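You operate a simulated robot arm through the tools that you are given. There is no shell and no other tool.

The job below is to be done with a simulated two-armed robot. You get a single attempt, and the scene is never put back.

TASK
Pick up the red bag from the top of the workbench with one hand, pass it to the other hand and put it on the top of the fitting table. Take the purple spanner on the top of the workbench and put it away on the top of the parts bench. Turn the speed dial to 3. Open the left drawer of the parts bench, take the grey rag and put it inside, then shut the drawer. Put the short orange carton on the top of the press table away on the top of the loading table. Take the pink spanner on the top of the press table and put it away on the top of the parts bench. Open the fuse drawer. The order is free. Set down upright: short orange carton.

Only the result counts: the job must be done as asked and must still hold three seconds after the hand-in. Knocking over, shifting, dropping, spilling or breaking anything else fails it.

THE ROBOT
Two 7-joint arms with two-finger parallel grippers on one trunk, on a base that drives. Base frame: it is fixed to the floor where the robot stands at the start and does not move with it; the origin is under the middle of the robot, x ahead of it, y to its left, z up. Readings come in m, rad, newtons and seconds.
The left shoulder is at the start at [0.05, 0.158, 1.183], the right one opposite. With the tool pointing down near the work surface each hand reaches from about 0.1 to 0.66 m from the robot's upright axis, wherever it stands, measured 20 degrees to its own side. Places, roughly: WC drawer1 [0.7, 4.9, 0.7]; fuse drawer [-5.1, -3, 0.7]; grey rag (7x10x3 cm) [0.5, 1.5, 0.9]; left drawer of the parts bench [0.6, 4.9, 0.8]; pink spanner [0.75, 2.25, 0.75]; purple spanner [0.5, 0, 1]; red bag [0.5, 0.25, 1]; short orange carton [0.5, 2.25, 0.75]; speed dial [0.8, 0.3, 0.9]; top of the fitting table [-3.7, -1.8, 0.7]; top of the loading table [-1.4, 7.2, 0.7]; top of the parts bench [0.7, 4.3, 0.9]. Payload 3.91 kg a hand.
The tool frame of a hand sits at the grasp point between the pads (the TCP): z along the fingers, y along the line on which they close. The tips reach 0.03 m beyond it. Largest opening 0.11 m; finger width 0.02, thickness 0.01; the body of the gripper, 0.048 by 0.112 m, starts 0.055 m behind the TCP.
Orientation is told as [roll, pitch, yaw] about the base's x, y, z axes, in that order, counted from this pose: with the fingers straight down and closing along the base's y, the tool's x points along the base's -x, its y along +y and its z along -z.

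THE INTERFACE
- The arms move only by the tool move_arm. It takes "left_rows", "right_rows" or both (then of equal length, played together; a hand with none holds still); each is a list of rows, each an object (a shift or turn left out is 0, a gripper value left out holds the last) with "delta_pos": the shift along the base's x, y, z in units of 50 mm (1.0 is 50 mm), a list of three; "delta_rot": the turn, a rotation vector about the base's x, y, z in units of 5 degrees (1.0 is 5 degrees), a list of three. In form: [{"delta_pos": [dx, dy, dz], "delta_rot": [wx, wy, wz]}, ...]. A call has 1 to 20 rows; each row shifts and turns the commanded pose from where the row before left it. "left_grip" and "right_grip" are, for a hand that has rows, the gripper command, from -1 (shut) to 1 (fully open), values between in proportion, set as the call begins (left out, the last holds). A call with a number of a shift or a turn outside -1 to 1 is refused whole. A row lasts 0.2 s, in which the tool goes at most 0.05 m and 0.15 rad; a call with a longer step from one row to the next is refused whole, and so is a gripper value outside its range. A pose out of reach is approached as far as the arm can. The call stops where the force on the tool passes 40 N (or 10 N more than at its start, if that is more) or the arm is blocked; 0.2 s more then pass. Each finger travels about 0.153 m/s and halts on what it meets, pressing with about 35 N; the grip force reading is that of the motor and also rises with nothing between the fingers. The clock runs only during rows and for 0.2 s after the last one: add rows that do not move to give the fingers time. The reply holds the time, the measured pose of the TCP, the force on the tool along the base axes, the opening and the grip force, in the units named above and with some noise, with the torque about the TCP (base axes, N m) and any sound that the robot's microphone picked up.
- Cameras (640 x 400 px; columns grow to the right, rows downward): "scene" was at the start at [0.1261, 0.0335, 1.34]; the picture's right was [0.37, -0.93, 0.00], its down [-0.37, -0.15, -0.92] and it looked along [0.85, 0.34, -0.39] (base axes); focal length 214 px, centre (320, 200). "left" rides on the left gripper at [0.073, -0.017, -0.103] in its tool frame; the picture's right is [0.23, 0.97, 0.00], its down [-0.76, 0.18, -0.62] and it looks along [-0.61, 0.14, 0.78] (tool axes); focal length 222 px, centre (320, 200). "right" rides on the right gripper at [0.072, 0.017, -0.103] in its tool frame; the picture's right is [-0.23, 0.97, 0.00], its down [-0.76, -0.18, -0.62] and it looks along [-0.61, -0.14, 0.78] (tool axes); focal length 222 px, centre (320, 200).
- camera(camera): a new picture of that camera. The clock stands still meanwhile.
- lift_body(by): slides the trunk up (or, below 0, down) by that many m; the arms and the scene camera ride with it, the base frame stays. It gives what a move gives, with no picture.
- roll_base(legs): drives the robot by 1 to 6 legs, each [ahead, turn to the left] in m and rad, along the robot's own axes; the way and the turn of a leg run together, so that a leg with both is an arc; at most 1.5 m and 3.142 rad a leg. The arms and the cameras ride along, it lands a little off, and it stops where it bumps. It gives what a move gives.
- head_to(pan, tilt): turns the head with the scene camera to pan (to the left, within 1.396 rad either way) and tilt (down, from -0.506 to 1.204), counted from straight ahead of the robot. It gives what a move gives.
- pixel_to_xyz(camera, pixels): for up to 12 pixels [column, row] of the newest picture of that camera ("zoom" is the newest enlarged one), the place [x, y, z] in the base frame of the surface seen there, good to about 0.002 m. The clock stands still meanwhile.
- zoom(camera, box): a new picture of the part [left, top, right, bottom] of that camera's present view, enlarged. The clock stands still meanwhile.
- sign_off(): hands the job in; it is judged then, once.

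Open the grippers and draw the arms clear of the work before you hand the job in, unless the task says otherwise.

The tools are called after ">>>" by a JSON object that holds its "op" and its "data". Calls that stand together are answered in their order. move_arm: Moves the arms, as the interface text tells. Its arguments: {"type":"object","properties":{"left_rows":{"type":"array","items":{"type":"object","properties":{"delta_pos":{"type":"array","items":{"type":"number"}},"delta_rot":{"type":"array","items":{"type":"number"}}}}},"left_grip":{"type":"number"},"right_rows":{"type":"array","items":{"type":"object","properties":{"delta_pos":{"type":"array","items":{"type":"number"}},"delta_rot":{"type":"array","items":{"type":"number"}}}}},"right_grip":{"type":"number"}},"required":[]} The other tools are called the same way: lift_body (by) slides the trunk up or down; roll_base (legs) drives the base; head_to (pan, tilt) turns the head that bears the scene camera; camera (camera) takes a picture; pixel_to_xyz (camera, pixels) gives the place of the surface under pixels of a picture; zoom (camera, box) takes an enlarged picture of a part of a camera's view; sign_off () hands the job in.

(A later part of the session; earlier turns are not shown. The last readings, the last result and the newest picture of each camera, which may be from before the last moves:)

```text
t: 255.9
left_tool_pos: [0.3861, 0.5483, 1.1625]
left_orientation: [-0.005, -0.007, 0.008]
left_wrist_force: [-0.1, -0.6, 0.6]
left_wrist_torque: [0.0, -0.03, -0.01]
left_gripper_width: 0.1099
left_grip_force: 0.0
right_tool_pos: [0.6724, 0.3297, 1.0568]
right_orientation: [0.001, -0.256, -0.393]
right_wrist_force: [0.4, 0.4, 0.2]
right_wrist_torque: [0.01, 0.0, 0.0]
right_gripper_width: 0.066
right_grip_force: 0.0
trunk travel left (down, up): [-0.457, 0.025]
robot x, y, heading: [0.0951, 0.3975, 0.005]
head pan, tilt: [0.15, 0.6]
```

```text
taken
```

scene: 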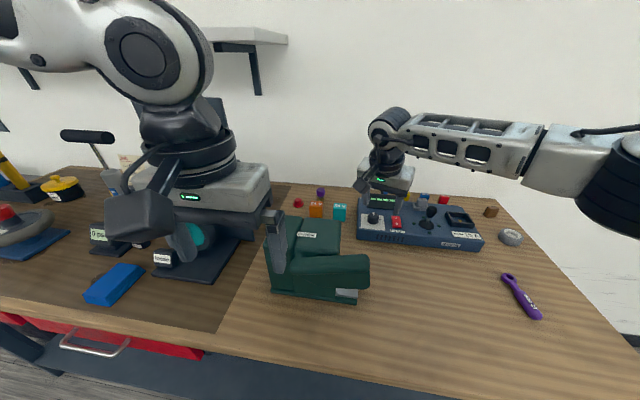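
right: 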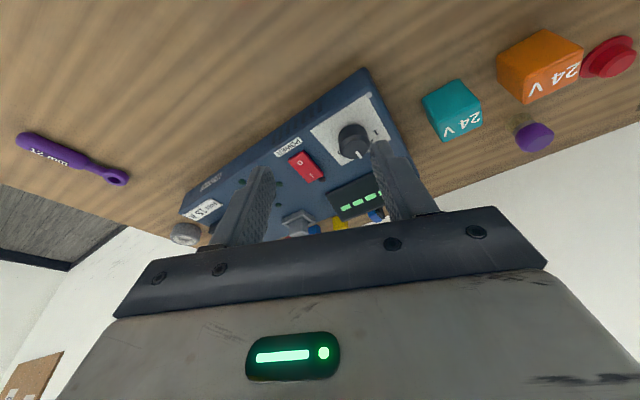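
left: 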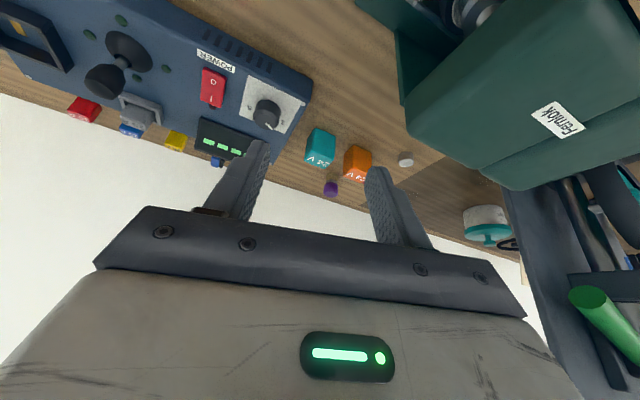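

I'll zoom on the dial in the right camera to confirm the reading.

>>> {"op": "zoom", "data": {"camera": "right", "box": [310, 90, 400, 165]}}

>>> {"op": "zoom", "data": {"camera": "scene", "box": [350, 195, 410, 245]}}

```text
5.33 times, centred on (355, 128) of right
```

zoom: 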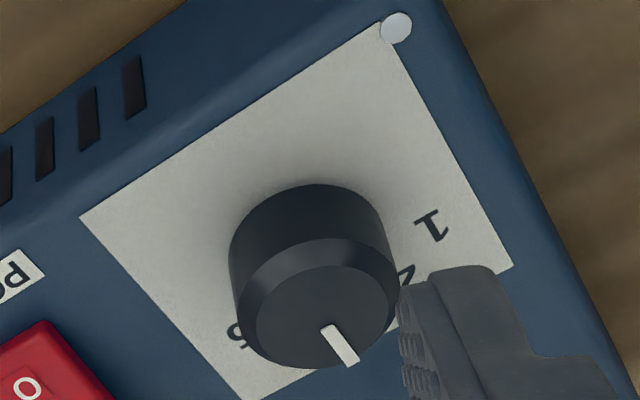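

```text
8.00 times, centred on (380, 220) of scene
```

zoom: 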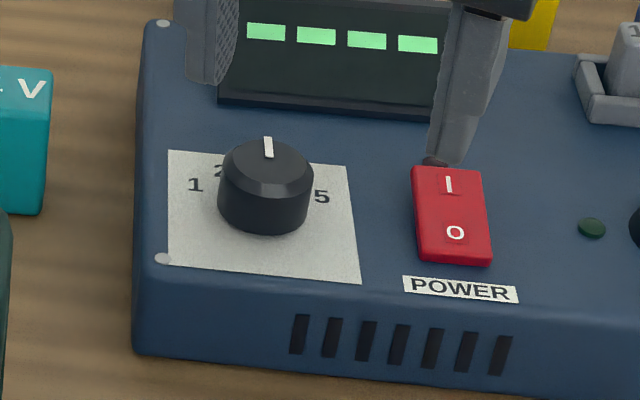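

The dial reads 3. Next is the purple spanner at around (520,296); I'll measure its line.

>>> {"op": "zoom", "data": {"camera": "scene", "box": [480, 255, 570, 335]}}

>>> {"op": "pixel_to_xyz", "data": {"camera": "zoom", "pixels": [[175, 165], [205, 165], [250, 200], [300, 250], [340, 300], [380, 350], [400, 385], [340, 280], [320, 310], [330, 295], [100, 300]]}}

```text
5.00 times, centred on (525, 295) of scene
```

zoom: 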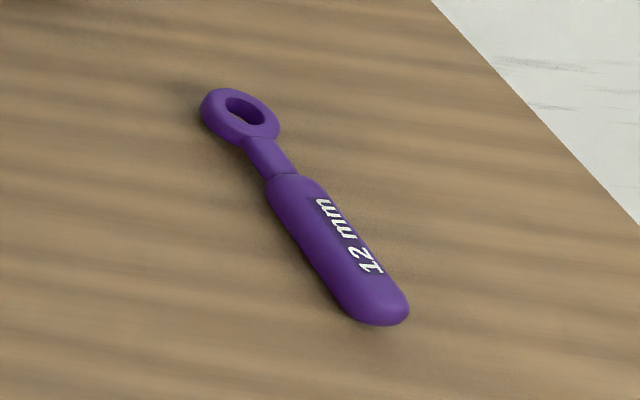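

```text
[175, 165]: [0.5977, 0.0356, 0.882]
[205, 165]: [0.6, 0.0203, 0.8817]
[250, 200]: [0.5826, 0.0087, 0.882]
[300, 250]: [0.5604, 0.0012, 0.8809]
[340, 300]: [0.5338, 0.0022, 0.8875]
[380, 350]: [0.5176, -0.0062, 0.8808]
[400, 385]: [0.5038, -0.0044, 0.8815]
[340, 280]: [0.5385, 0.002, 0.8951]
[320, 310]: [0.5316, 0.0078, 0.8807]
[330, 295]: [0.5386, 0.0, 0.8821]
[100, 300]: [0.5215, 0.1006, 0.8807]
```

The handle spans (285,185) to (385,310) in the zoom. I'll measure along its centreline.

>>> {"op": "pixel_to_xyz", "data": {"camera": "zoom", "pixels": [[290, 190], [310, 220], [325, 245], [340, 265], [360, 290], [380, 310], [355, 235], [300, 240], [265, 150], [215, 110], [400, 310]]}}

```text
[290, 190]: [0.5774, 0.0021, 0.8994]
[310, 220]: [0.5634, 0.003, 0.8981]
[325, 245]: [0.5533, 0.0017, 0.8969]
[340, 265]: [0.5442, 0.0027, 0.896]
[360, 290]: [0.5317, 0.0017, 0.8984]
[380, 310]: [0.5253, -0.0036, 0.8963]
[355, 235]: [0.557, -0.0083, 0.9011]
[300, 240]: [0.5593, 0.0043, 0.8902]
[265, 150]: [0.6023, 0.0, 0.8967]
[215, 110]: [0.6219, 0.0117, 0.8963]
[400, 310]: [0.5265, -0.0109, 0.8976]
```

The spanner's handle is centred at about [0.55,−0.004] along x with its top at z≈0.90. I'll bring the right hand to a vertical hover above it.

>>> {"op": "move_arm", "data": {"right_rows": [{"delta_rot": [0.375, 0.905, 0], "delta_pos": [-0.6, 0, 0.2]}, {"delta_rot": [0.375, 0.905, 0], "delta_pos": [-0.6, 0, 0.2]}, {"delta_rot": [0.375, 0.905, 0], "delta_pos": [-0.6, 0, 0.2]}, {"delta_rot": [0, 0, 0.9], "delta_pos": [-0.1, -0.65, 0]}, {"delta_rot": [0, 0, 0.9], "delta_pos": [-0.1, -0.65, 0]}, {"delta_rot": [0, 0, 0.9], "delta_pos": [-0.1, -0.65, 0]}, {"delta_rot": [0, 0, 0.9], "delta_pos": [-0.1, -0.65, 0]}, {"delta_rot": [0, 0, 0.9], "delta_pos": [-0.1, -0.65, 0]}, {"delta_pos": [-0.1, -0.65, 0]}, {"delta_pos": [0, -0.65, 0]}, {"delta_pos": [0, -0.65, 0]}, {"delta_pos": [0, -0.65, 0]}, {"delta_pos": [0, -0.65, 0]}, {}], "right_grip": 0.2}}

>>> {"op": "camera", "data": {"camera": "right"}}

```text
t: 258.9
left_tool_pos: [0.3855, 0.5467, 1.1619]
left_orientation: [-0.006, -0.006, 0.007]
left_wrist_force: [0.4, -0.1, 0.2]
left_wrist_torque: [0.0, 0.0, 0.01]
left_gripper_width: 0.1101
left_grip_force: 0.1
right_tool_pos: [0.5555, 0.0063, 1.0878]
right_orientation: [0.0, -0.001, 0.003]
right_wrist_force: [0.4, -0.4, 0.0]
right_wrist_torque: [0.02, 0.02, 0.01]
right_gripper_width: 0.0657
right_grip_force: 0.0
trunk travel left (down, up): [-0.457, 0.025]
robot x, y, heading: [0.0981, 0.3954, 0.005]
head pan, tilt: [0.15, 0.6]
```

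```text
taken
```

right: 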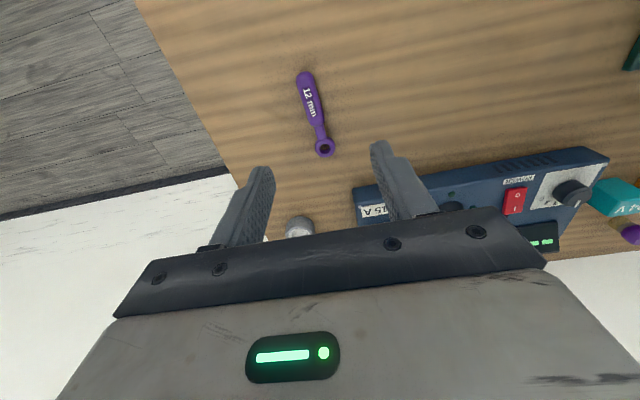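

>>> {"op": "zoom", "data": {"camera": "right", "box": [270, 60, 370, 170]}}

>>> {"op": "pixel_to_xyz", "data": {"camera": "right", "pixels": [[304, 76], [308, 92], [312, 108], [316, 122], [319, 135], [324, 148], [302, 100], [319, 97]]}}

```text
3.64 times, centred on (320, 115) of right
```

zoom: 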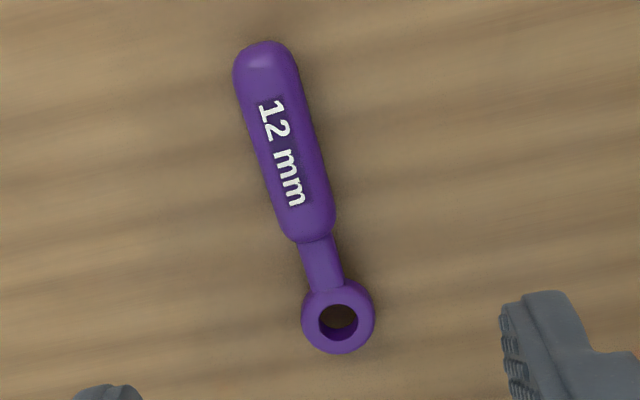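

```text
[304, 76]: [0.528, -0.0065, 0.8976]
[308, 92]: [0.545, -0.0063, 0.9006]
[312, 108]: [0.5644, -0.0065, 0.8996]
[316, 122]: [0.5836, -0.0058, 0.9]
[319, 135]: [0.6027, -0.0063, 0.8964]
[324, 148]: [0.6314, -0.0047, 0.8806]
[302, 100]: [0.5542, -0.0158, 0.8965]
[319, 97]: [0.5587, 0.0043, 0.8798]
```

The spanner lies along x at y≈−0.006. I'll descend over the handle at x≈0.557 with the jaws open.

>>> {"op": "move_arm", "data": {"right_rows": [{"delta_pos": [0.03, -0.25, -0.6]}, {"delta_pos": [0, 0, -0.7]}, {"delta_pos": [0, 0, -0.7]}, {"delta_pos": [0, 0, -0.7]}, {"delta_pos": [0, 0, -0.4]}, {"delta_pos": [0, 0, -0.38]}, {}]}}

>>> {"op": "camera", "data": {"camera": "right"}}

```text
t: 260.5
left_tool_pos: [0.385, 0.5476, 1.1631]
left_orientation: [-0.005, -0.005, 0.006]
left_wrist_force: [0.0, 0.4, 0.0]
left_wrist_torque: [-0.01, 0.0, 0.0]
left_gripper_width: 0.1102
left_grip_force: 0.1
right_tool_pos: [0.5565, -0.0065, 0.9131]
right_orientation: [0.0, 0.002, 0.002]
right_wrist_force: [-0.8, 0.7, -0.2]
right_wrist_torque: [0.0, -0.01, 0.0]
right_gripper_width: 0.0662
right_grip_force: 0.2
trunk travel left (down, up): [-0.457, 0.025]
robot x, y, heading: [0.1008, 0.4004, 0.002]
head pan, tilt: [0.15, 0.6]
```

```text
taken
```

right: 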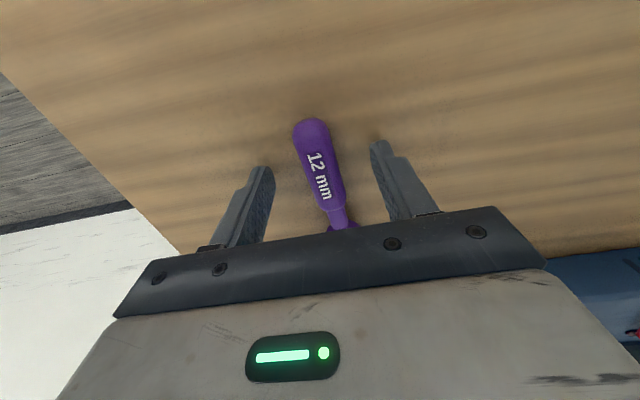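

The spanner handle is between the fingers. I'll close and then lift.

>>> {"op": "move_arm", "data": {"right_rows": [{}, {}, {}, {}, {}], "right_grip": -1}}

>>> {"op": "move_arm", "data": {"right_rows": [{"delta_pos": [0, 0, 0.3]}, {"delta_pos": [0, 0, 0.6]}, {"delta_pos": [0, 0, 0.7]}, {"delta_pos": [-0.2, 0.2, 0.7]}, {"delta_pos": [-0.5, 0.3, 0.5]}, {"delta_pos": [-0.6, 0.3, 0]}, {}]}}

>>> {"op": "camera", "data": {"camera": "right"}}

```text
t: 261.7
left_tool_pos: [0.3855, 0.5469, 1.1624]
left_orientation: [-0.005, -0.006, 0.008]
left_wrist_force: [-0.2, -0.4, 0.2]
left_wrist_torque: [-0.03, -0.01, 0.02]
left_gripper_width: 0.1101
left_grip_force: 0.1
right_tool_pos: [0.556, -0.0066, 0.913]
right_orientation: [0.003, -0.001, 0.002]
right_wrist_force: [-0.5, -0.4, 0.1]
right_wrist_torque: [0.0, -0.03, 0.02]
right_gripper_width: 0.0212
right_grip_force: 34.8
trunk travel left (down, up): [-0.457, 0.025]
robot x, y, heading: [0.1001, 0.3984, 0.008]
head pan, tilt: [0.15, 0.6]
```

```text
t: 263.3
left_tool_pos: [0.387, 0.5481, 1.1613]
left_orientation: [-0.004, -0.004, 0.006]
left_wrist_force: [-0.1, -0.9, -0.8]
left_wrist_torque: [0.03, -0.01, -0.01]
left_gripper_width: 0.1099
left_grip_force: 0.0
right_tool_pos: [0.491, 0.0339, 1.0539]
right_orientation: [0.002, 0.0, 0.001]
right_wrist_force: [0.1, -0.4, -0.7]
right_wrist_torque: [-0.01, 0.0, 0.04]
right_gripper_width: 0.0211
right_grip_force: 34.9
trunk travel left (down, up): [-0.457, 0.025]
robot x, y, heading: [0.0996, 0.4003, 0.004]
head pan, tilt: [0.15, 0.6]
```

```text
taken
```

right: 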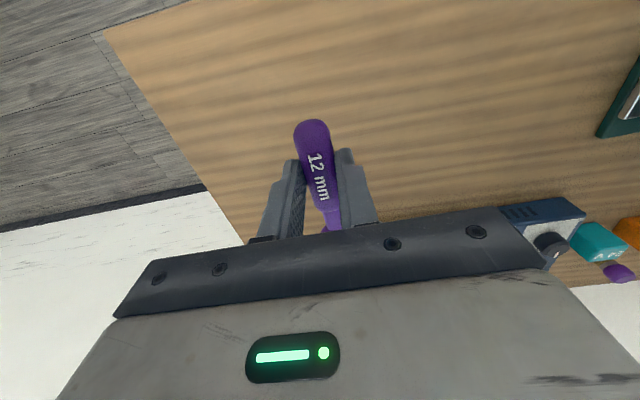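

The purple spanner is held at 21 mm. I'll back off and drive along the aisle to the rag at about [0.5,1.5,0.9].

>>> {"op": "roll_base", "data": {"legs": [[-0.5, 0], [0, 1.567], [0.9, 0], [0, -1.567]]}}

>>> {"op": "head_to", "data": {"pan": 0.15, "tilt": 0.5}}

>>> {"op": "camera", "data": {"camera": "scene"}}

```text
t: 278.4
left_tool_pos: [-0.1273, 1.47, 1.1617]
left_orientation: [-0.006, -0.004, 0.015]
left_wrist_force: [1.0, -0.1, -0.1]
left_wrist_torque: [-0.02, -0.01, 0.0]
left_gripper_width: 0.1099
left_grip_force: 0.0
right_tool_pos: [-0.017, 0.9561, 1.0529]
right_orientation: [0.003, 0.0, 0.008]
right_wrist_force: [-0.6, 0.2, -1.5]
right_wrist_torque: [-0.01, 0.01, 0.02]
right_gripper_width: 0.0212
right_grip_force: 34.6
trunk travel left (down, up): [-0.457, 0.025]
robot x, y, heading: [-0.4143, 1.3194, 0.008]
head pan, tilt: [0.15, 0.6]
```

```text
t: 279.0
left_tool_pos: [-0.1276, 1.4697, 1.1614]
left_orientation: [-0.003, -0.005, 0.016]
left_wrist_force: [0.1, -0.1, 0.4]
left_wrist_torque: [0.0, -0.02, 0.02]
left_gripper_width: 0.1099
left_grip_force: 0.1
right_tool_pos: [-0.0178, 0.9565, 1.0538]
right_orientation: [0.003, 0.0, 0.011]
right_wrist_force: [0.3, -0.3, -1.9]
right_wrist_torque: [-0.01, 0.03, 0.03]
right_gripper_width: 0.021
right_grip_force: 34.9
trunk travel left (down, up): [-0.457, 0.025]
robot x, y, heading: [-0.4122, 1.3184, 0.015]
head pan, tilt: [0.15, 0.499]
```

```text
taken
```

scene: 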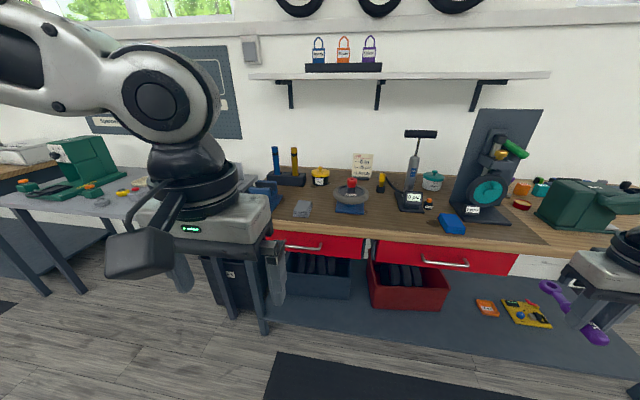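

The grey rag may be the flat thing at (303,208). I'll zoom in.

>>> {"op": "zoom", "data": {"camera": "scene", "box": [230, 130, 420, 260]}}

>>> {"op": "pixel_to_xyz", "data": {"camera": "scene", "pixels": [[303, 205], [297, 213], [309, 214], [303, 200], [265, 195], [350, 200], [453, 224], [318, 230], [270, 225], [340, 245]]}}

```text
3.08 times, centred on (325, 195) of scene
```

zoom: 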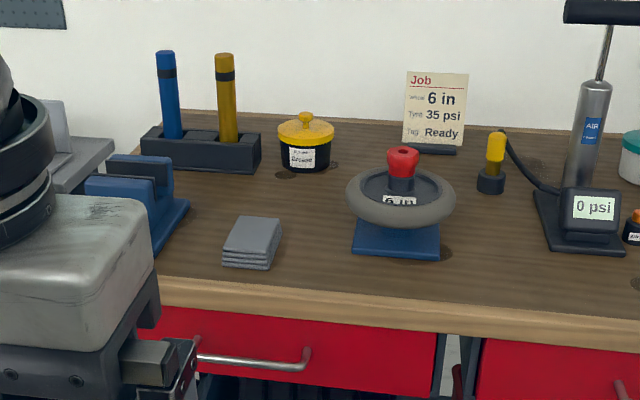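

```text
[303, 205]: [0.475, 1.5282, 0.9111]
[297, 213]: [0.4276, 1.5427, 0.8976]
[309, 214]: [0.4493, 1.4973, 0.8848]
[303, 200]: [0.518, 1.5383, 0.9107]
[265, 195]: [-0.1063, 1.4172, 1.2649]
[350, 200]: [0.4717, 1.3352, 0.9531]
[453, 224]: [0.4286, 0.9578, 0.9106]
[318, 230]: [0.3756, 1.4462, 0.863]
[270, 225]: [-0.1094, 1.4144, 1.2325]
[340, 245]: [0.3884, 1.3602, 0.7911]
```

The grey rag is the folded stack at [0.475,1.525,0.911]. I'll tuck the right hand with the spanner inward, then drive up to the bench.

>>> {"op": "move_arm", "data": {"right_rows": [{"delta_pos": [-0.2, 0.5, 0.2]}, {"delta_pos": [-0.3, 0.5, 0.2]}, {"delta_pos": [-0.4, 0.5, 0.2]}, {"delta_pos": [-0.4, 0.5, 0.2]}, {"delta_pos": [-0.4, 0.5, 0.2]}, {"delta_pos": [-0.4, 0.3, 0.2]}, {}]}}

>>> {"op": "roll_base", "data": {"legs": [[0.45, 0]]}}

>>> {"op": "camera", "data": {"camera": "left"}}

>>> {"op": "camera", "data": {"camera": "scene"}}

```text
t: 280.6
left_tool_pos: [-0.1257, 1.4699, 1.1621]
left_orientation: [-0.005, -0.006, 0.017]
left_wrist_force: [0.0, -0.2, -0.6]
left_wrist_torque: [0.01, 0.02, 0.02]
left_gripper_width: 0.1099
left_grip_force: 0.1
right_tool_pos: [-0.122, 1.0987, 1.1133]
right_orientation: [0.003, 0.001, 0.009]
right_wrist_force: [-0.2, -0.2, -0.4]
right_wrist_torque: [-0.01, 0.05, -0.02]
right_gripper_width: 0.021
right_grip_force: 34.7
trunk travel left (down, up): [-0.457, 0.025]
robot x, y, heading: [-0.4099, 1.3185, 0.015]
head pan, tilt: [0.15, 0.499]
```

```text
t: 283.4
left_tool_pos: [0.3308, 1.4793, 1.1617]
left_orientation: [-0.007, -0.004, 0.018]
left_wrist_force: [0.5, 0.1, -0.2]
left_wrist_torque: [0.01, -0.02, -0.01]
left_gripper_width: 0.1102
left_grip_force: 0.1
right_tool_pos: [0.3377, 1.1055, 1.1131]
right_orientation: [0.004, 0.002, 0.014]
right_wrist_force: [0.5, -0.2, -0.9]
right_wrist_torque: [0.02, 0.02, 0.02]
right_gripper_width: 0.0214
right_grip_force: 35.4
trunk travel left (down, up): [-0.457, 0.025]
robot x, y, heading: [0.0436, 1.3261, 0.013]
head pan, tilt: [0.15, 0.499]
```

```text
taken
```

left: 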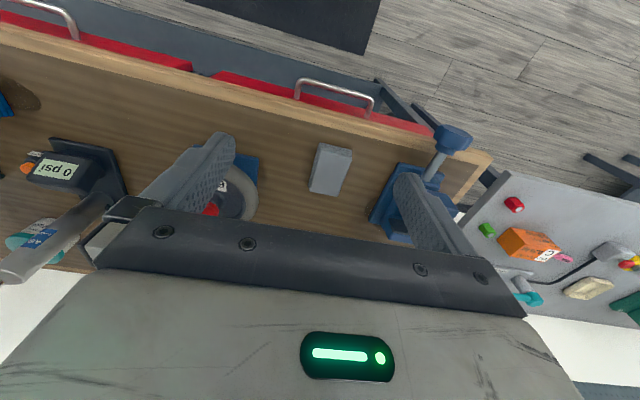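

```text
taken
```

scene: 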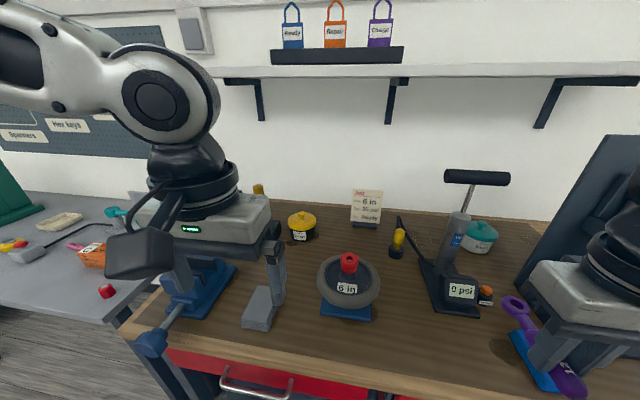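

The left camera shows the rag at (331,170), with a vise just left of it. I'll measure both.

>>> {"op": "pixel_to_xyz", "data": {"camera": "left", "pixels": [[321, 145], [350, 149], [338, 192], [312, 187], [331, 170], [385, 195], [378, 215], [400, 170], [455, 135], [250, 190], [262, 160], [440, 160]]}}

>>> {"op": "zoom", "data": {"camera": "left", "box": [220, 100, 460, 260]}}

```text
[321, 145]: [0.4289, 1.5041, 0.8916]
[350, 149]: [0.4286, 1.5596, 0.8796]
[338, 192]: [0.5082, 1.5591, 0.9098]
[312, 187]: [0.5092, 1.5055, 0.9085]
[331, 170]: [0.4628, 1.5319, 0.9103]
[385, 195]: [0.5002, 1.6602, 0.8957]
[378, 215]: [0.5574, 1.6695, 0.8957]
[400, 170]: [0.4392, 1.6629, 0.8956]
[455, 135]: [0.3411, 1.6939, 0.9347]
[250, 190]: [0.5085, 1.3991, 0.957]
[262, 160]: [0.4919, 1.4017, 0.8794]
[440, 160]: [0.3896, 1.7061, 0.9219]
```

```text
2.50 times, centred on (340, 180) of left
```

zoom: 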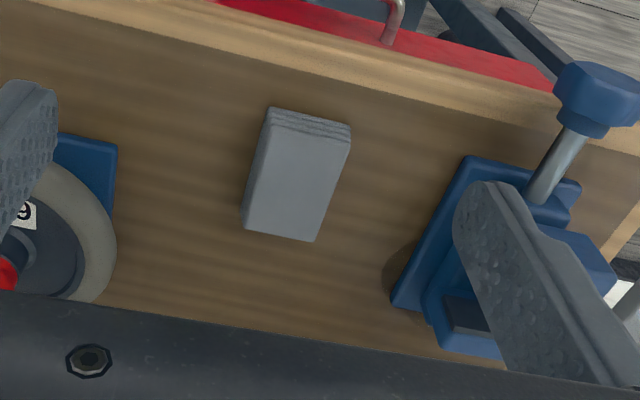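

The rag is centred at [0.470,1.532], its top is at z=0.910, and both neighbours are well clear. I'll move the left hand over it and descend.

>>> {"op": "move_arm", "data": {"left_rows": [{"delta_pos": [0.7, 0.27, 0]}, {"delta_pos": [0.7, 0.27, -0.2]}, {"delta_pos": [0.7, 0.27, -0.5]}, {"delta_pos": [0.68, 0.25, -0.7]}, {"delta_pos": [0, 0, -0.8]}, {"delta_pos": [0, 0, -0.8]}, {}], "left_grip": 1}}

>>> {"op": "camera", "data": {"camera": "left"}}

```text
refused: row 4 steps farther than a row can; nothing moved
```

```text
taken
```

left: 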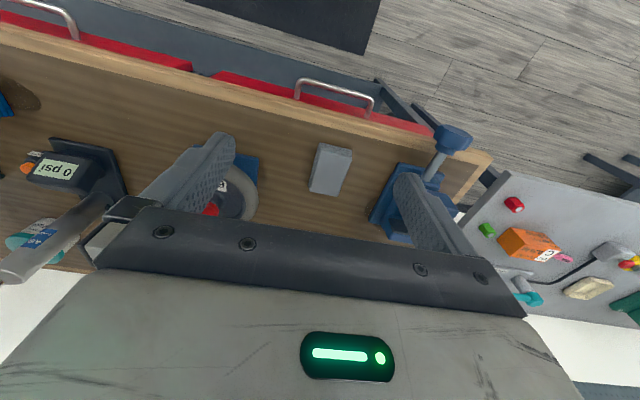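

The call was refused because one step was too long. I'll resend it with smaller steps.

>>> {"op": "move_arm", "data": {"left_rows": [{"delta_pos": [0.7, 0.27, 0]}, {"delta_pos": [0.7, 0.27, 0]}, {"delta_pos": [0.7, 0.27, -0.2]}, {"delta_pos": [0.68, 0.25, -0.4]}, {"delta_pos": [0, 0, -0.9]}, {"delta_pos": [0, 0, -0.9]}, {"delta_pos": [0, 0, -0.8]}, {}], "left_grip": 1}}

>>> {"op": "camera", "data": {"camera": "left"}}

```text
t: 285.2
left_tool_pos: [0.4699, 1.5301, 1.0038]
left_orientation: [-0.004, -0.005, 0.018]
left_wrist_force: [-0.2, 0.7, -0.2]
left_wrist_torque: [0.0, 0.0, 0.02]
left_gripper_width: 0.1101
left_grip_force: 0.0
right_tool_pos: [0.3373, 1.1067, 1.1142]
right_orientation: [0.004, 0.001, 0.014]
right_wrist_force: [-0.1, -0.3, -1.6]
right_wrist_torque: [0.0, 0.04, -0.02]
right_gripper_width: 0.0213
right_grip_force: 35.3
trunk travel left (down, up): [-0.457, 0.025]
robot x, y, heading: [0.0476, 1.3272, 0.012]
head pan, tilt: [0.15, 0.499]
```

```text
taken
```

left: 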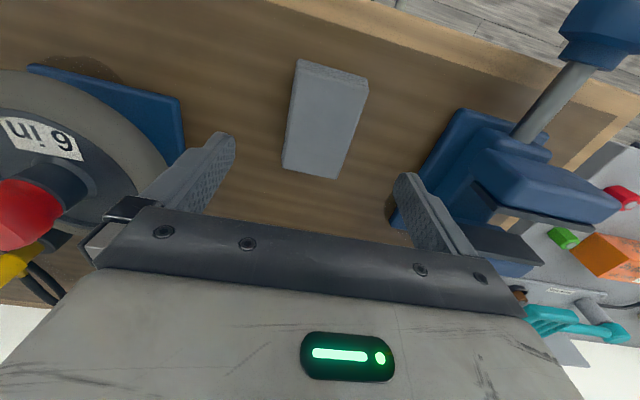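

The fingers straddle the rag with clearance on both sides. I'll descend to z≈0.916 and close.

>>> {"op": "move_arm", "data": {"left_rows": [{"delta_pos": [0, 0, -0.6]}, {"delta_pos": [0, 0, -0.6]}, {"delta_pos": [0, 0, -0.55]}, {}]}}

>>> {"op": "move_arm", "data": {"left_rows": [{}, {}, {}, {}], "left_grip": -1}}

>>> {"op": "camera", "data": {"camera": "left"}}

```text
t: 286.2
left_tool_pos: [0.4656, 1.5358, 0.921]
left_orientation: [-0.006, -0.008, 0.019]
left_wrist_force: [0.6, -0.4, -0.3]
left_wrist_torque: [0.0, 0.0, 0.0]
left_gripper_width: 0.1099
left_grip_force: 0.0
left hand out of reach, approached as far as the arm can: row 3
right_tool_pos: [0.3395, 1.1057, 1.1132]
right_orientation: [0.004, -0.001, 0.013]
right_wrist_force: [0.2, 0.5, -0.5]
right_wrist_torque: [0.02, 0.02, 0.05]
right_gripper_width: 0.0213
right_grip_force: 35.0
trunk travel left (down, up): [-0.457, 0.025]
robot x, y, heading: [0.0483, 1.3233, 0.021]
head pan, tilt: [0.15, 0.499]
```

```text
t: 287.2
left_tool_pos: [0.4659, 1.5362, 0.9199]
left_orientation: [-0.005, -0.007, 0.018]
left_wrist_force: [-0.1, 0.5, 0.6]
left_wrist_torque: [0.0, 0.0, 0.02]
left_gripper_width: 0.0638
left_grip_force: 35.6
right_tool_pos: [0.3382, 1.1058, 1.1135]
right_orientation: [0.004, 0.0, 0.013]
right_wrist_force: [0.2, -1.2, -0.6]
right_wrist_torque: [0.0, 0.0, 0.0]
right_gripper_width: 0.0213
right_grip_force: 35.3
trunk travel left (down, up): [-0.457, 0.025]
robot x, y, heading: [0.048, 1.3269, 0.019]
head pan, tilt: [0.15, 0.499]
```

```text
taken
```

left: 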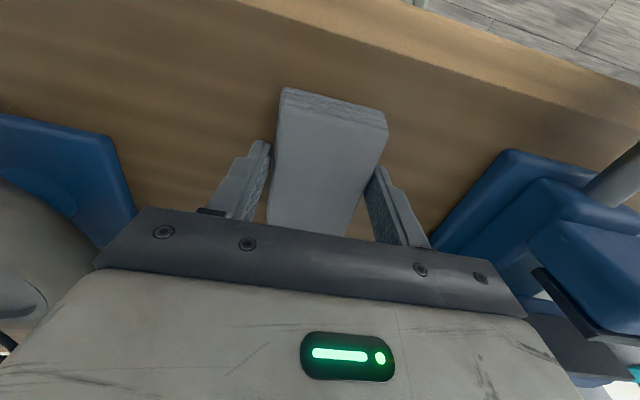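

The rag is gripped at 64 mm with 35 N. I'll lift it up and back.

>>> {"op": "move_arm", "data": {"left_rows": [{"delta_pos": [0, 0, 0.3]}, {"delta_pos": [0, 0, 0.6]}, {"delta_pos": [0, 0, 0.8]}, {"delta_pos": [0, 0, 0.9]}, {"delta_pos": [-0.3, 0, 0.8]}, {"delta_pos": [-0.8, 0, 0.2]}, {"delta_pos": [-0.8, 0, 0]}, {}]}}

>>> {"op": "camera", "data": {"camera": "scene"}}

```text
t: 289.0
left_tool_pos: [0.3702, 1.537, 1.1015]
left_orientation: [-0.008, -0.003, 0.019]
left_wrist_force: [0.2, -0.1, -0.1]
left_wrist_torque: [-0.01, 0.01, 0.01]
left_gripper_width: 0.0638
left_grip_force: 35.1
right_tool_pos: [0.3381, 1.1054, 1.1126]
right_orientation: [0.003, -0.002, 0.012]
right_wrist_force: [0.7, -0.6, -2.2]
right_wrist_torque: [0.02, 0.03, 0.01]
right_gripper_width: 0.0208
right_grip_force: 35.4
trunk travel left (down, up): [-0.457, 0.025]
robot x, y, heading: [0.0439, 1.325, 0.015]
head pan, tilt: [0.15, 0.499]
```

```text
taken
```

scene: 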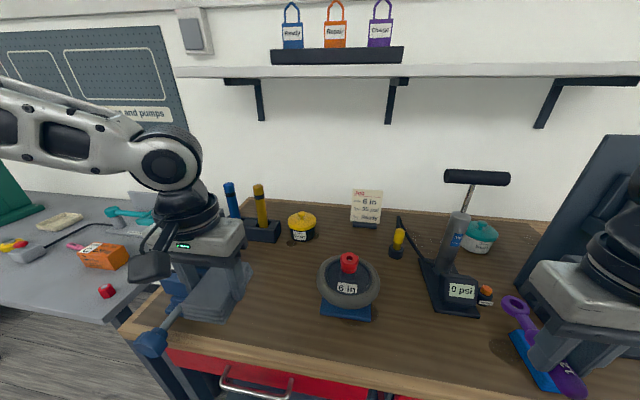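

The rag is in the left hand. I'll back off and head along the aisle toward the parts bench, looking ahead first.

>>> {"op": "roll_base", "data": {"legs": [[-0.5, 0], [0, 1.55]]}}

>>> {"op": "head_to", "data": {"pan": 0.0, "tilt": 0.3}}

>>> {"op": "camera", "data": {"camera": "scene"}}

```text
t: 295.7
left_tool_pos: [-0.659, 1.6478, 1.1013]
left_orientation: [-0.004, -0.004, 1.572]
left_wrist_force: [0.1, -0.3, -0.7]
left_wrist_torque: [0.0, 0.01, -0.02]
left_gripper_width: 0.0639
left_grip_force: 35.1
right_tool_pos: [-0.2278, 1.608, 1.1121]
right_orientation: [0.003, -0.001, 1.564]
right_wrist_force: [-0.1, 0.2, -0.5]
right_wrist_torque: [-0.01, -0.01, -0.01]
right_gripper_width: 0.021
right_grip_force: 35.2
trunk travel left (down, up): [-0.457, 0.025]
robot x, y, heading: [-0.4549, 1.3156, 1.568]
head pan, tilt: [0.15, 0.499]
```

```text
t: 296.4
left_tool_pos: [-0.6603, 1.6479, 1.1019]
left_orientation: [-0.004, -0.001, 1.572]
left_wrist_force: [-0.2, -0.3, -1.1]
left_wrist_torque: [0.03, 0.01, -0.01]
left_gripper_width: 0.0639
left_grip_force: 35.6
right_tool_pos: [-0.2282, 1.6069, 1.1122]
right_orientation: [0.003, 0.001, 1.566]
right_wrist_force: [0.5, 0.2, -1.2]
right_wrist_torque: [-0.05, -0.02, 0.0]
right_gripper_width: 0.0211
right_grip_force: 35.1
trunk travel left (down, up): [-0.457, 0.025]
robot x, y, heading: [-0.4546, 1.3178, 1.565]
head pan, tilt: [0.0, 0.3]
```

```text
taken
```

scene: 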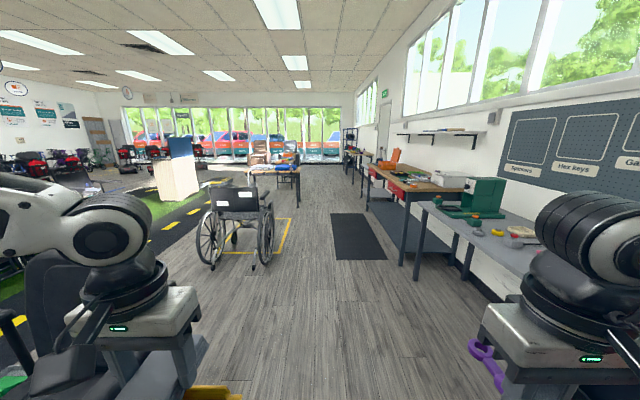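

The aisle ahead is open; there's a wheelchair at left (235,230) and a chair near my left hand. I'll measure the clearances.

>>> {"op": "pixel_to_xyz", "data": {"camera": "scene", "pixels": [[60, 250], [40, 310], [215, 265], [262, 262], [420, 215], [405, 280], [395, 192], [360, 172], [210, 392], [80, 390], [480, 235], [440, 185]]}}

```text
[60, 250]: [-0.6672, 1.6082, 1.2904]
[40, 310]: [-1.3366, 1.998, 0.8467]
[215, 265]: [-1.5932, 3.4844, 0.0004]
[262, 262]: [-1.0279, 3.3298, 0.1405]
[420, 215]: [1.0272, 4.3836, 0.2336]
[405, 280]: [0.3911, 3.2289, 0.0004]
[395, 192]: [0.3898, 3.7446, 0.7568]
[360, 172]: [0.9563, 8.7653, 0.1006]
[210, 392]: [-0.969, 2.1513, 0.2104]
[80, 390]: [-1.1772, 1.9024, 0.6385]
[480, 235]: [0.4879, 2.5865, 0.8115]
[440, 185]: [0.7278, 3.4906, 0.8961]
```

The lane is clear. I'll veer slightly right and drive about 2.9 m to the parts bench, then face it.

>>> {"op": "roll_base", "data": {"legs": [[0, -0.05], [1.45, 0], [1.35, 0], [0, -1.515]]}}

>>> {"op": "head_to", "data": {"pan": 0.25, "tilt": 0.45}}

>>> {"op": "camera", "data": {"camera": "scene"}}

```text
t: 313.9
left_tool_pos: [0.0284, 4.2745, 1.1016]
left_orientation: [-0.006, -0.004, 0.013]
left_wrist_force: [-0.1, 0.5, -0.4]
left_wrist_torque: [-0.01, 0.04, -0.03]
left_gripper_width: 0.0639
left_grip_force: 34.6
right_tool_pos: [-0.0088, 3.8433, 1.1123]
right_orientation: [0.004, 0.001, 0.004]
right_wrist_force: [0.2, -0.1, -1.7]
right_wrist_torque: [-0.01, 0.02, 0.01]
right_gripper_width: 0.0213
right_grip_force: 35.0
trunk travel left (down, up): [-0.457, 0.025]
robot x, y, heading: [-0.296, 4.0642, 0.004]
head pan, tilt: [0.0, 0.3]
```

```text
t: 314.6
left_tool_pos: [0.0279, 4.2739, 1.1027]
left_orientation: [-0.005, -0.006, 0.009]
left_wrist_force: [-0.1, 0.0, -0.8]
left_wrist_torque: [-0.01, 0.0, -0.01]
left_gripper_width: 0.064
left_grip_force: 34.8
right_tool_pos: [-0.0088, 3.8434, 1.1136]
right_orientation: [0.003, 0.0, 0.005]
right_wrist_force: [0.9, 0.2, -0.9]
right_wrist_torque: [0.0, 0.0, 0.0]
right_gripper_width: 0.0211
right_grip_force: 34.9
trunk travel left (down, up): [-0.457, 0.025]
robot x, y, heading: [-0.3005, 4.0695, 0.009]
head pan, tilt: [0.25, 0.45]
```

```text
taken
```

scene: 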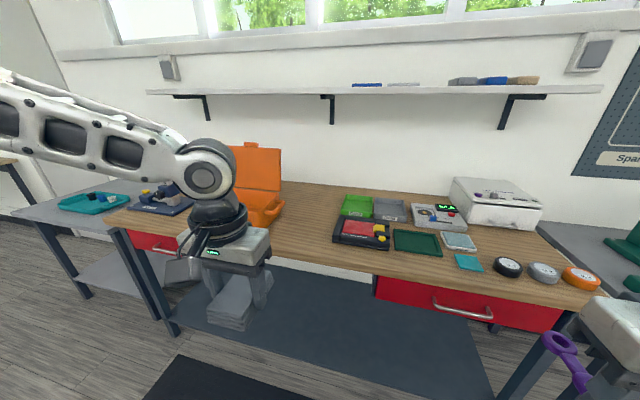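

The parts bench has a left drawer at (150,243) and a right drawer at (455,305). I'll measure the free top area, the left drawer and its handle.

>>> {"op": "pixel_to_xyz", "data": {"camera": "scene", "pixels": [[150, 243], [165, 247], [130, 238], [300, 250], [300, 225], [345, 265], [290, 200], [350, 240], [460, 315], [275, 262], [400, 270], [120, 225]]}}

>>> {"op": "zoom", "data": {"camera": "scene", "box": [90, 140, 350, 320]}}

```text
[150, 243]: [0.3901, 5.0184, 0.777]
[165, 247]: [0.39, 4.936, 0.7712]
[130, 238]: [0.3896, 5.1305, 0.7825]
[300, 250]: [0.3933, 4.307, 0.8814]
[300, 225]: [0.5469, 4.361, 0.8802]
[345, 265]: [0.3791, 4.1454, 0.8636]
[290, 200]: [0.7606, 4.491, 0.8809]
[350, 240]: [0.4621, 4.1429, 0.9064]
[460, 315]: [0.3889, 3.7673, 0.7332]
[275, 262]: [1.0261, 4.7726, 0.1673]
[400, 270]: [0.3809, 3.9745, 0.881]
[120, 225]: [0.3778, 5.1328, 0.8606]
```

```text
2.22 times, centred on (220, 230) of scene
```

zoom: 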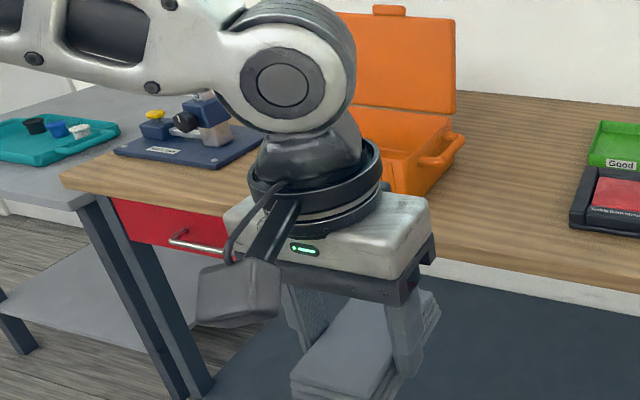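

The free top area is around [0.55,4.33] between the trays and the orange case. I'll check the orange case's extents before moving.

>>> {"op": "pixel_to_xyz", "data": {"camera": "zoom", "pixels": [[440, 155], [455, 140], [420, 185], [400, 10], [580, 215], [600, 150], [460, 60], [130, 150], [200, 240], [180, 232], [220, 252]]}}

>>> {"op": "roll_base", "data": {"legs": [[0, 0.9], [0.46, 0], [0, -0.9]]}}

>>> {"op": "camera", "data": {"camera": "scene"}}

```text
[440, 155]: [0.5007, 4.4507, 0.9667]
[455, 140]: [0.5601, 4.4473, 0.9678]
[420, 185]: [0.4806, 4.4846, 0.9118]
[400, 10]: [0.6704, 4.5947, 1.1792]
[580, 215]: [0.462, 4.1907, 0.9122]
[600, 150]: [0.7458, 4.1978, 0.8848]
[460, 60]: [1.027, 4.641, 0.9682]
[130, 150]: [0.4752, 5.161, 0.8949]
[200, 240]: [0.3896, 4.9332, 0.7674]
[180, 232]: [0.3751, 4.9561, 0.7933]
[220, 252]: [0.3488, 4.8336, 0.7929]
```

```text
t: 322.0
left_tool_pos: [0.315, 4.628, 1.102]
left_orientation: [-0.006, -0.005, 0.0]
left_wrist_force: [1.1, -0.2, -0.4]
left_wrist_torque: [0.01, 0.02, 0.02]
left_gripper_width: 0.0636
left_grip_force: 35.0
right_tool_pos: [0.2732, 4.197, 1.1124]
right_orientation: [0.004, 0.0, -0.006]
right_wrist_force: [-0.1, 0.0, -1.2]
right_wrist_torque: [-0.03, 0.06, -0.03]
right_gripper_width: 0.0209
right_grip_force: 34.5
trunk travel left (down, up): [-0.457, 0.025]
robot x, y, heading: [-0.0123, 4.423, -0.003]
head pan, tilt: [0.25, 0.45]
```

```text
taken
```

scene: 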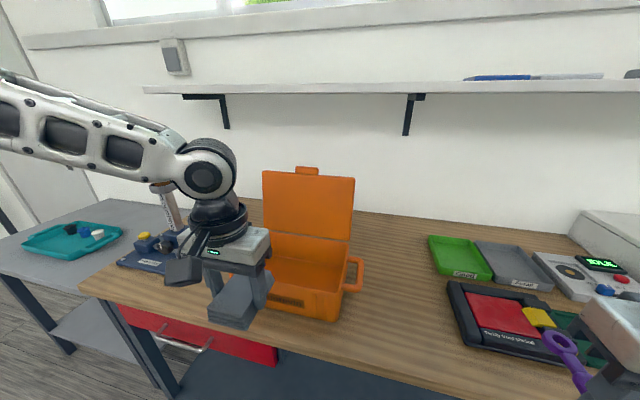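

The free strip is y≈4.20–4.44. I'll move forward 5 cm and carry the spanner to [0.56,4.34], staying between the tray and the case.

>>> {"op": "roll_base", "data": {"legs": [[0.05, 0]]}}

>>> {"op": "move_arm", "data": {"right_rows": [{"delta_pos": [0.5, 0.3, 0]}, {"delta_pos": [0.5, 0.4, 0]}, {"delta_pos": [0.5, 0.5, 0]}, {"delta_pos": [0.5, 0.5, 0]}, {"delta_pos": [0.7, 0.5, 0]}, {"delta_pos": [0.8, 0.4, 0]}, {"delta_pos": [0.8, 0.2, 0]}, {"delta_pos": [0.3, 0, -0.7]}, {"delta_pos": [0, 0, -0.8]}, {}]}}

>>> {"op": "camera", "data": {"camera": "right"}}

>>> {"op": "camera", "data": {"camera": "scene"}}

```text
t: 322.9
left_tool_pos: [0.3661, 4.6279, 1.1014]
left_orientation: [-0.007, -0.003, -0.001]
left_wrist_force: [0.0, -0.4, -0.4]
left_wrist_torque: [0.03, 0.05, 0.0]
left_gripper_width: 0.0639
left_grip_force: 35.1
right_tool_pos: [0.3243, 4.1968, 1.113]
right_orientation: [0.004, 0.0, -0.006]
right_wrist_force: [0.9, 0.0, 0.3]
right_wrist_torque: [-0.01, 0.03, 0.0]
right_gripper_width: 0.0213
right_grip_force: 35.2
trunk travel left (down, up): [-0.457, 0.025]
robot x, y, heading: [0.0384, 4.4215, 0.001]
head pan, tilt: [0.25, 0.45]
```

```text
t: 325.1
left_tool_pos: [0.3655, 4.6282, 1.1011]
left_orientation: [-0.008, -0.005, -0.001]
left_wrist_force: [1.0, 0.0, 0.0]
left_wrist_torque: [-0.01, 0.0, -0.01]
left_gripper_width: 0.0639
left_grip_force: 34.9
right_tool_pos: [0.5538, 4.3376, 1.0371]
right_orientation: [0.002, 0.001, -0.007]
right_wrist_force: [-0.1, 1.9, -0.9]
right_wrist_torque: [0.01, 0.02, 0.01]
right_gripper_width: 0.0211
right_grip_force: 34.6
trunk travel left (down, up): [-0.457, 0.025]
robot x, y, heading: [0.0397, 4.4257, -0.005]
head pan, tilt: [0.25, 0.45]
```

```text
taken
```

right: 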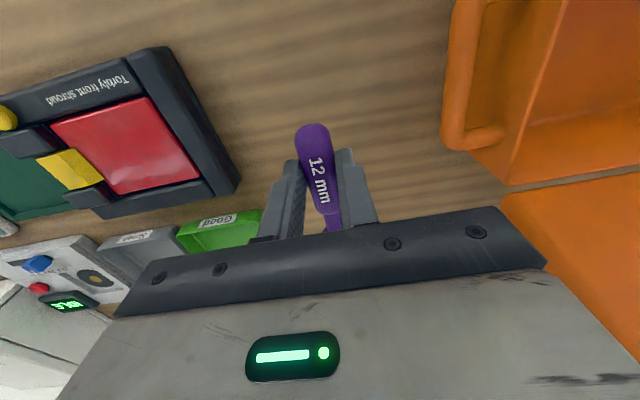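

```text
taken
```

scene: 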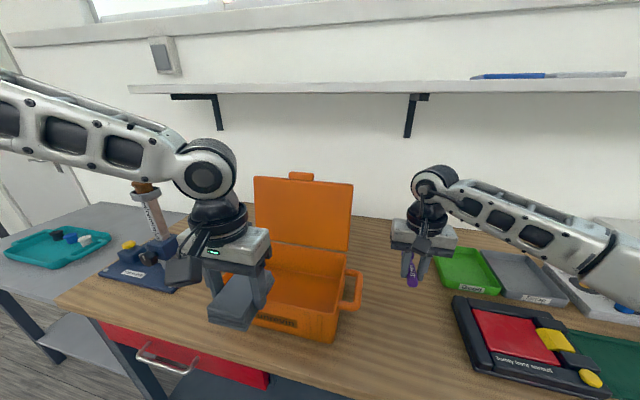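

The path down is clear. I'll lower the spanner onto the bench top.

>>> {"op": "move_arm", "data": {"right_rows": [{"delta_pos": [0, 0, -0.8]}, {"delta_pos": [0, 0, -0.8]}, {"delta_pos": [0, 0, -0.5]}, {"delta_pos": [0, 0, -0.25]}, {"delta_pos": [0, 0, -0.1]}, {}]}}

```text
t: 326.5
left_tool_pos: [0.3648, 4.6295, 1.1013]
left_orientation: [-0.006, -0.006, 0.0]
left_wrist_force: [0.3, -0.2, -0.5]
left_wrist_torque: [0.06, 0.01, 0.04]
left_gripper_width: 0.0641
left_grip_force: 35.3
right_tool_pos: [0.5541, 4.337, 0.9144]
right_orientation: [0.001, -0.002, -0.006]
right_wrist_force: [0.0, 0.4, -0.7]
right_wrist_torque: [0.01, 0.0, 0.02]
right_gripper_width: 0.0211
right_grip_force: 35.1
trunk travel left (down, up): [-0.457, 0.025]
robot x, y, heading: [0.0331, 4.4217, -0.003]
head pan, tilt: [0.25, 0.45]
```

It is within about 1 mm of the surface. I'll lower 1 mm more, open partway, and raise the hand.

>>> {"op": "move_arm", "data": {"right_rows": [{"delta_pos": [0, 0, -0.03]}, {}]}}

>>> {"op": "move_arm", "data": {"right_rows": [{}, {}, {}], "right_grip": 0}}

>>> {"op": "move_arm", "data": {"right_rows": [{"delta_pos": [0, 0, 0.3]}, {"delta_pos": [0, 0, 0.7]}, {"delta_pos": [0, 0, 0.9]}, {"delta_pos": [0, 0, 0.9]}, {"delta_pos": [-0.8, 0, 0.5]}, {"delta_pos": [-0.9, -0.2, 0]}, {"delta_pos": [-0.9, -0.2, 0]}]}}

>>> {"op": "camera", "data": {"camera": "scene"}}

```text
t: 327.1
left_tool_pos: [0.3653, 4.6273, 1.1028]
left_orientation: [-0.007, -0.006, 0.001]
left_wrist_force: [0.2, -0.1, -0.2]
left_wrist_torque: [0.0, -0.03, -0.02]
left_gripper_width: 0.0638
left_grip_force: 34.8
right_tool_pos: [0.554, 4.3367, 0.9135]
right_orientation: [0.003, -0.001, -0.004]
right_wrist_force: [0.7, -0.3, -0.9]
right_wrist_torque: [-0.04, 0.05, -0.01]
right_gripper_width: 0.021
right_grip_force: 35.1
trunk travel left (down, up): [-0.457, 0.025]
robot x, y, heading: [0.0348, 4.4235, -0.002]
head pan, tilt: [0.25, 0.45]
```

```text
t: 327.9
left_tool_pos: [0.3665, 4.6282, 1.1018]
left_orientation: [-0.006, -0.004, 0.001]
left_wrist_force: [-0.4, 1.5, -0.4]
left_wrist_torque: [-0.01, 0.01, -0.02]
left_gripper_width: 0.0641
left_grip_force: 35.0
right_tool_pos: [0.5546, 4.3367, 0.914]
right_orientation: [0.003, -0.001, -0.005]
right_wrist_force: [0.0, 0.8, -0.6]
right_wrist_torque: [0.02, 0.06, -0.02]
right_gripper_width: 0.0549
right_grip_force: 0.1
trunk travel left (down, up): [-0.457, 0.025]
robot x, y, heading: [0.0332, 4.42, -0.005]
head pan, tilt: [0.25, 0.45]
```

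```text
t: 329.5
left_tool_pos: [0.3642, 4.628, 1.1027]
left_orientation: [-0.005, -0.006, -0.001]
left_wrist_force: [0.2, 0.2, -0.8]
left_wrist_torque: [-0.02, 0.0, -0.01]
left_gripper_width: 0.0638
left_grip_force: 34.9
right_tool_pos: [0.4219, 4.3153, 1.0822]
right_orientation: [0.004, -0.001, -0.006]
right_wrist_force: [-0.9, 0.6, 0.6]
right_wrist_torque: [0.03, -0.01, -0.02]
right_gripper_width: 0.0551
right_grip_force: 0.0
trunk travel left (down, up): [-0.457, 0.025]
robot x, y, heading: [0.0385, 4.4262, -0.007]
head pan, tilt: [0.25, 0.45]
```

```text
taken
```

scene: 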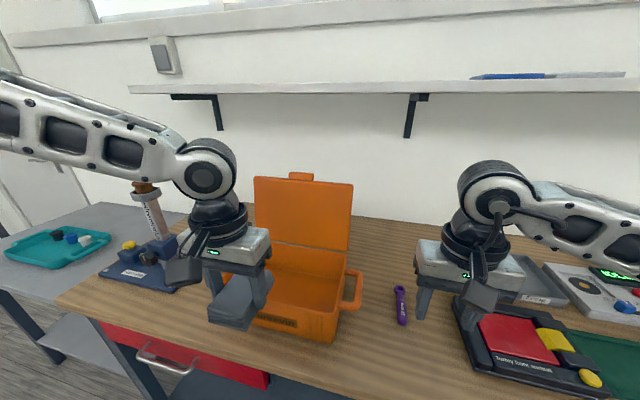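

The purple spanner lies on the bench top. Now I'll measure the left drawer's handle in this view.

>>> {"op": "zoom", "data": {"camera": "scene", "box": [80, 290, 290, 400]}}

>>> {"op": "pixel_to_xyz", "data": {"camera": "scene", "pixels": [[137, 351], [150, 363], [165, 370], [180, 374], [192, 370], [115, 335], [265, 380], [220, 365], [150, 355], [100, 318]]}}

```text
3.05 times, centred on (185, 345) of scene
```

zoom: 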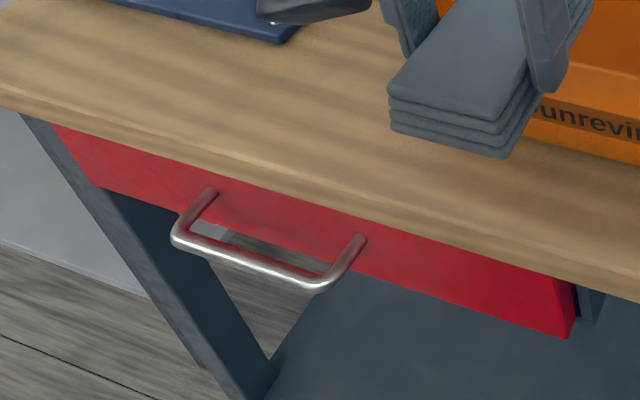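

```text
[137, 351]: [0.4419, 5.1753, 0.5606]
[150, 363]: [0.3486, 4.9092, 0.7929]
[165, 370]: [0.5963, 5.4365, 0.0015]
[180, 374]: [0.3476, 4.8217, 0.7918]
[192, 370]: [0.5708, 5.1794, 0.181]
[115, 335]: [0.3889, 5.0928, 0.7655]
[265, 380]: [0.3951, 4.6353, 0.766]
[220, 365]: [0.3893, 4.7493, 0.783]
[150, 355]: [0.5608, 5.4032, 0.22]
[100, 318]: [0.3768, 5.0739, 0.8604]
```

The left drawer's handle bar is at [0.348,4.88,0.792], 4 cm off the face. I'll back off, shift to y≈4.93, and set the right hand in the same horizontal grasp posture as before.

>>> {"op": "roll_base", "data": {"legs": [[-0.52, 0], [0, 1.57], [0.51, 0], [0, -1.57]]}}

>>> {"op": "lift_body", "data": {"by": -0.235}}

```text
t: 342.9
left_tool_pos: [-0.1611, 5.153, 1.1013]
left_orientation: [-0.007, -0.004, 0.008]
left_wrist_force: [-0.4, -0.4, -1.0]
left_wrist_torque: [0.01, -0.02, 0.0]
left_gripper_width: 0.0638
left_grip_force: 34.7
right_tool_pos: [-0.1001, 4.8409, 1.0812]
right_orientation: [0.003, -0.001, 0.004]
right_wrist_force: [-0.3, -0.3, -0.2]
right_wrist_torque: [0.01, -0.01, -0.01]
right_gripper_width: 0.0548
right_grip_force: 0.1
trunk travel left (down, up): [-0.457, 0.025]
robot x, y, heading: [-0.4863, 4.9483, 0.013]
head pan, tilt: [0.25, 0.45]
```

```text
t: 345.4
left_tool_pos: [-0.1619, 5.1537, 0.8672]
left_orientation: [-0.006, -0.004, 0.009]
left_wrist_force: [-0.1, 0.2, -0.4]
left_wrist_torque: [-0.05, 0.01, 0.03]
left_gripper_width: 0.064
left_grip_force: 35.5
right_tool_pos: [-0.1031, 4.8403, 0.8465]
right_orientation: [0.003, -0.002, 0.003]
right_wrist_force: [0.8, 0.8, -0.3]
right_wrist_torque: [0.0, 0.01, -0.01]
right_gripper_width: 0.0551
right_grip_force: 0.0
trunk travel left (down, up): [-0.222, 0.26]
robot x, y, heading: [-0.4904, 4.9425, 0.006]
head pan, tilt: [0.25, 0.45]
```

Now I'll raise the right hand to shoulder height and yaw it 90°.

>>> {"op": "move_arm", "data": {"right_rows": [{"delta_pos": [-0.3, -0.34, 0.67]}, {"delta_pos": [-0.3, -0.34, 0.67]}, {"delta_pos": [-0.3, -0.34, 0.67]}, {"delta_pos": [-0.3, -0.34, 0.67]}], "right_grip": 1}}

>>> {"op": "move_arm", "data": {"right_rows": [{"delta_rot": [0, 0, 1]}, {"delta_rot": [0, 0, 1]}, {"delta_rot": [0, 0, 1]}, {"delta_rot": [0, 0, 1]}, {"delta_rot": [0, 0, 1]}, {"delta_rot": [0, 0, 1]}, {"delta_rot": [0, 0, 1]}, {"delta_rot": [0, 0, 1]}, {"delta_rot": [0, 0, 1]}, {"delta_rot": [0, 0, 1]}, {"delta_rot": [0, 0, 1]}, {"delta_rot": [0, 0, 1]}, {"delta_rot": [0, 0, 1]}, {"delta_rot": [0, 0, 1]}, {"delta_rot": [0, 0, 1]}, {"delta_rot": [0, 0, 1]}, {"delta_rot": [0, 0, 1]}, {"delta_rot": [0, 0, 1]}]}}

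```text
t: 346.4
left_tool_pos: [-0.162, 5.1534, 0.8675]
left_orientation: [-0.005, -0.004, 0.008]
left_wrist_force: [0.3, 0.3, -1.1]
left_wrist_torque: [0.01, 0.02, 0.03]
left_gripper_width: 0.0639
left_grip_force: 34.7
right_tool_pos: [-0.1632, 4.7737, 0.979]
right_orientation: [0.001, 0.001, 0.003]
right_wrist_force: [-0.2, 0.1, -0.5]
right_wrist_torque: [-0.05, -0.01, -0.01]
right_gripper_width: 0.1101
right_grip_force: 0.0
trunk travel left (down, up): [-0.222, 0.26]
robot x, y, heading: [-0.4902, 4.946, 0.005]
head pan, tilt: [0.25, 0.45]
```

```text
t: 350.2
left_tool_pos: [-0.1629, 5.1526, 0.8665]
left_orientation: [-0.007, -0.006, 0.007]
left_wrist_force: [-0.6, -0.1, 0.5]
left_wrist_torque: [-0.01, 0.04, -0.01]
left_gripper_width: 0.0639
left_grip_force: 36.0
right_tool_pos: [-0.2123, 4.8133, 0.9684]
right_orientation: [0.003, 0.001, 1.572]
right_wrist_force: [0.7, 0.4, 0.3]
right_wrist_torque: [0.01, 0.02, 0.02]
right_gripper_width: 0.1101
right_grip_force: 0.0
right hand out of reach, approached as far as the arm can: row 15, 16, 17, 18
trunk travel left (down, up): [-0.222, 0.26]
robot x, y, heading: [-0.4896, 4.9465, 0.003]
head pan, tilt: [0.25, 0.45]
```

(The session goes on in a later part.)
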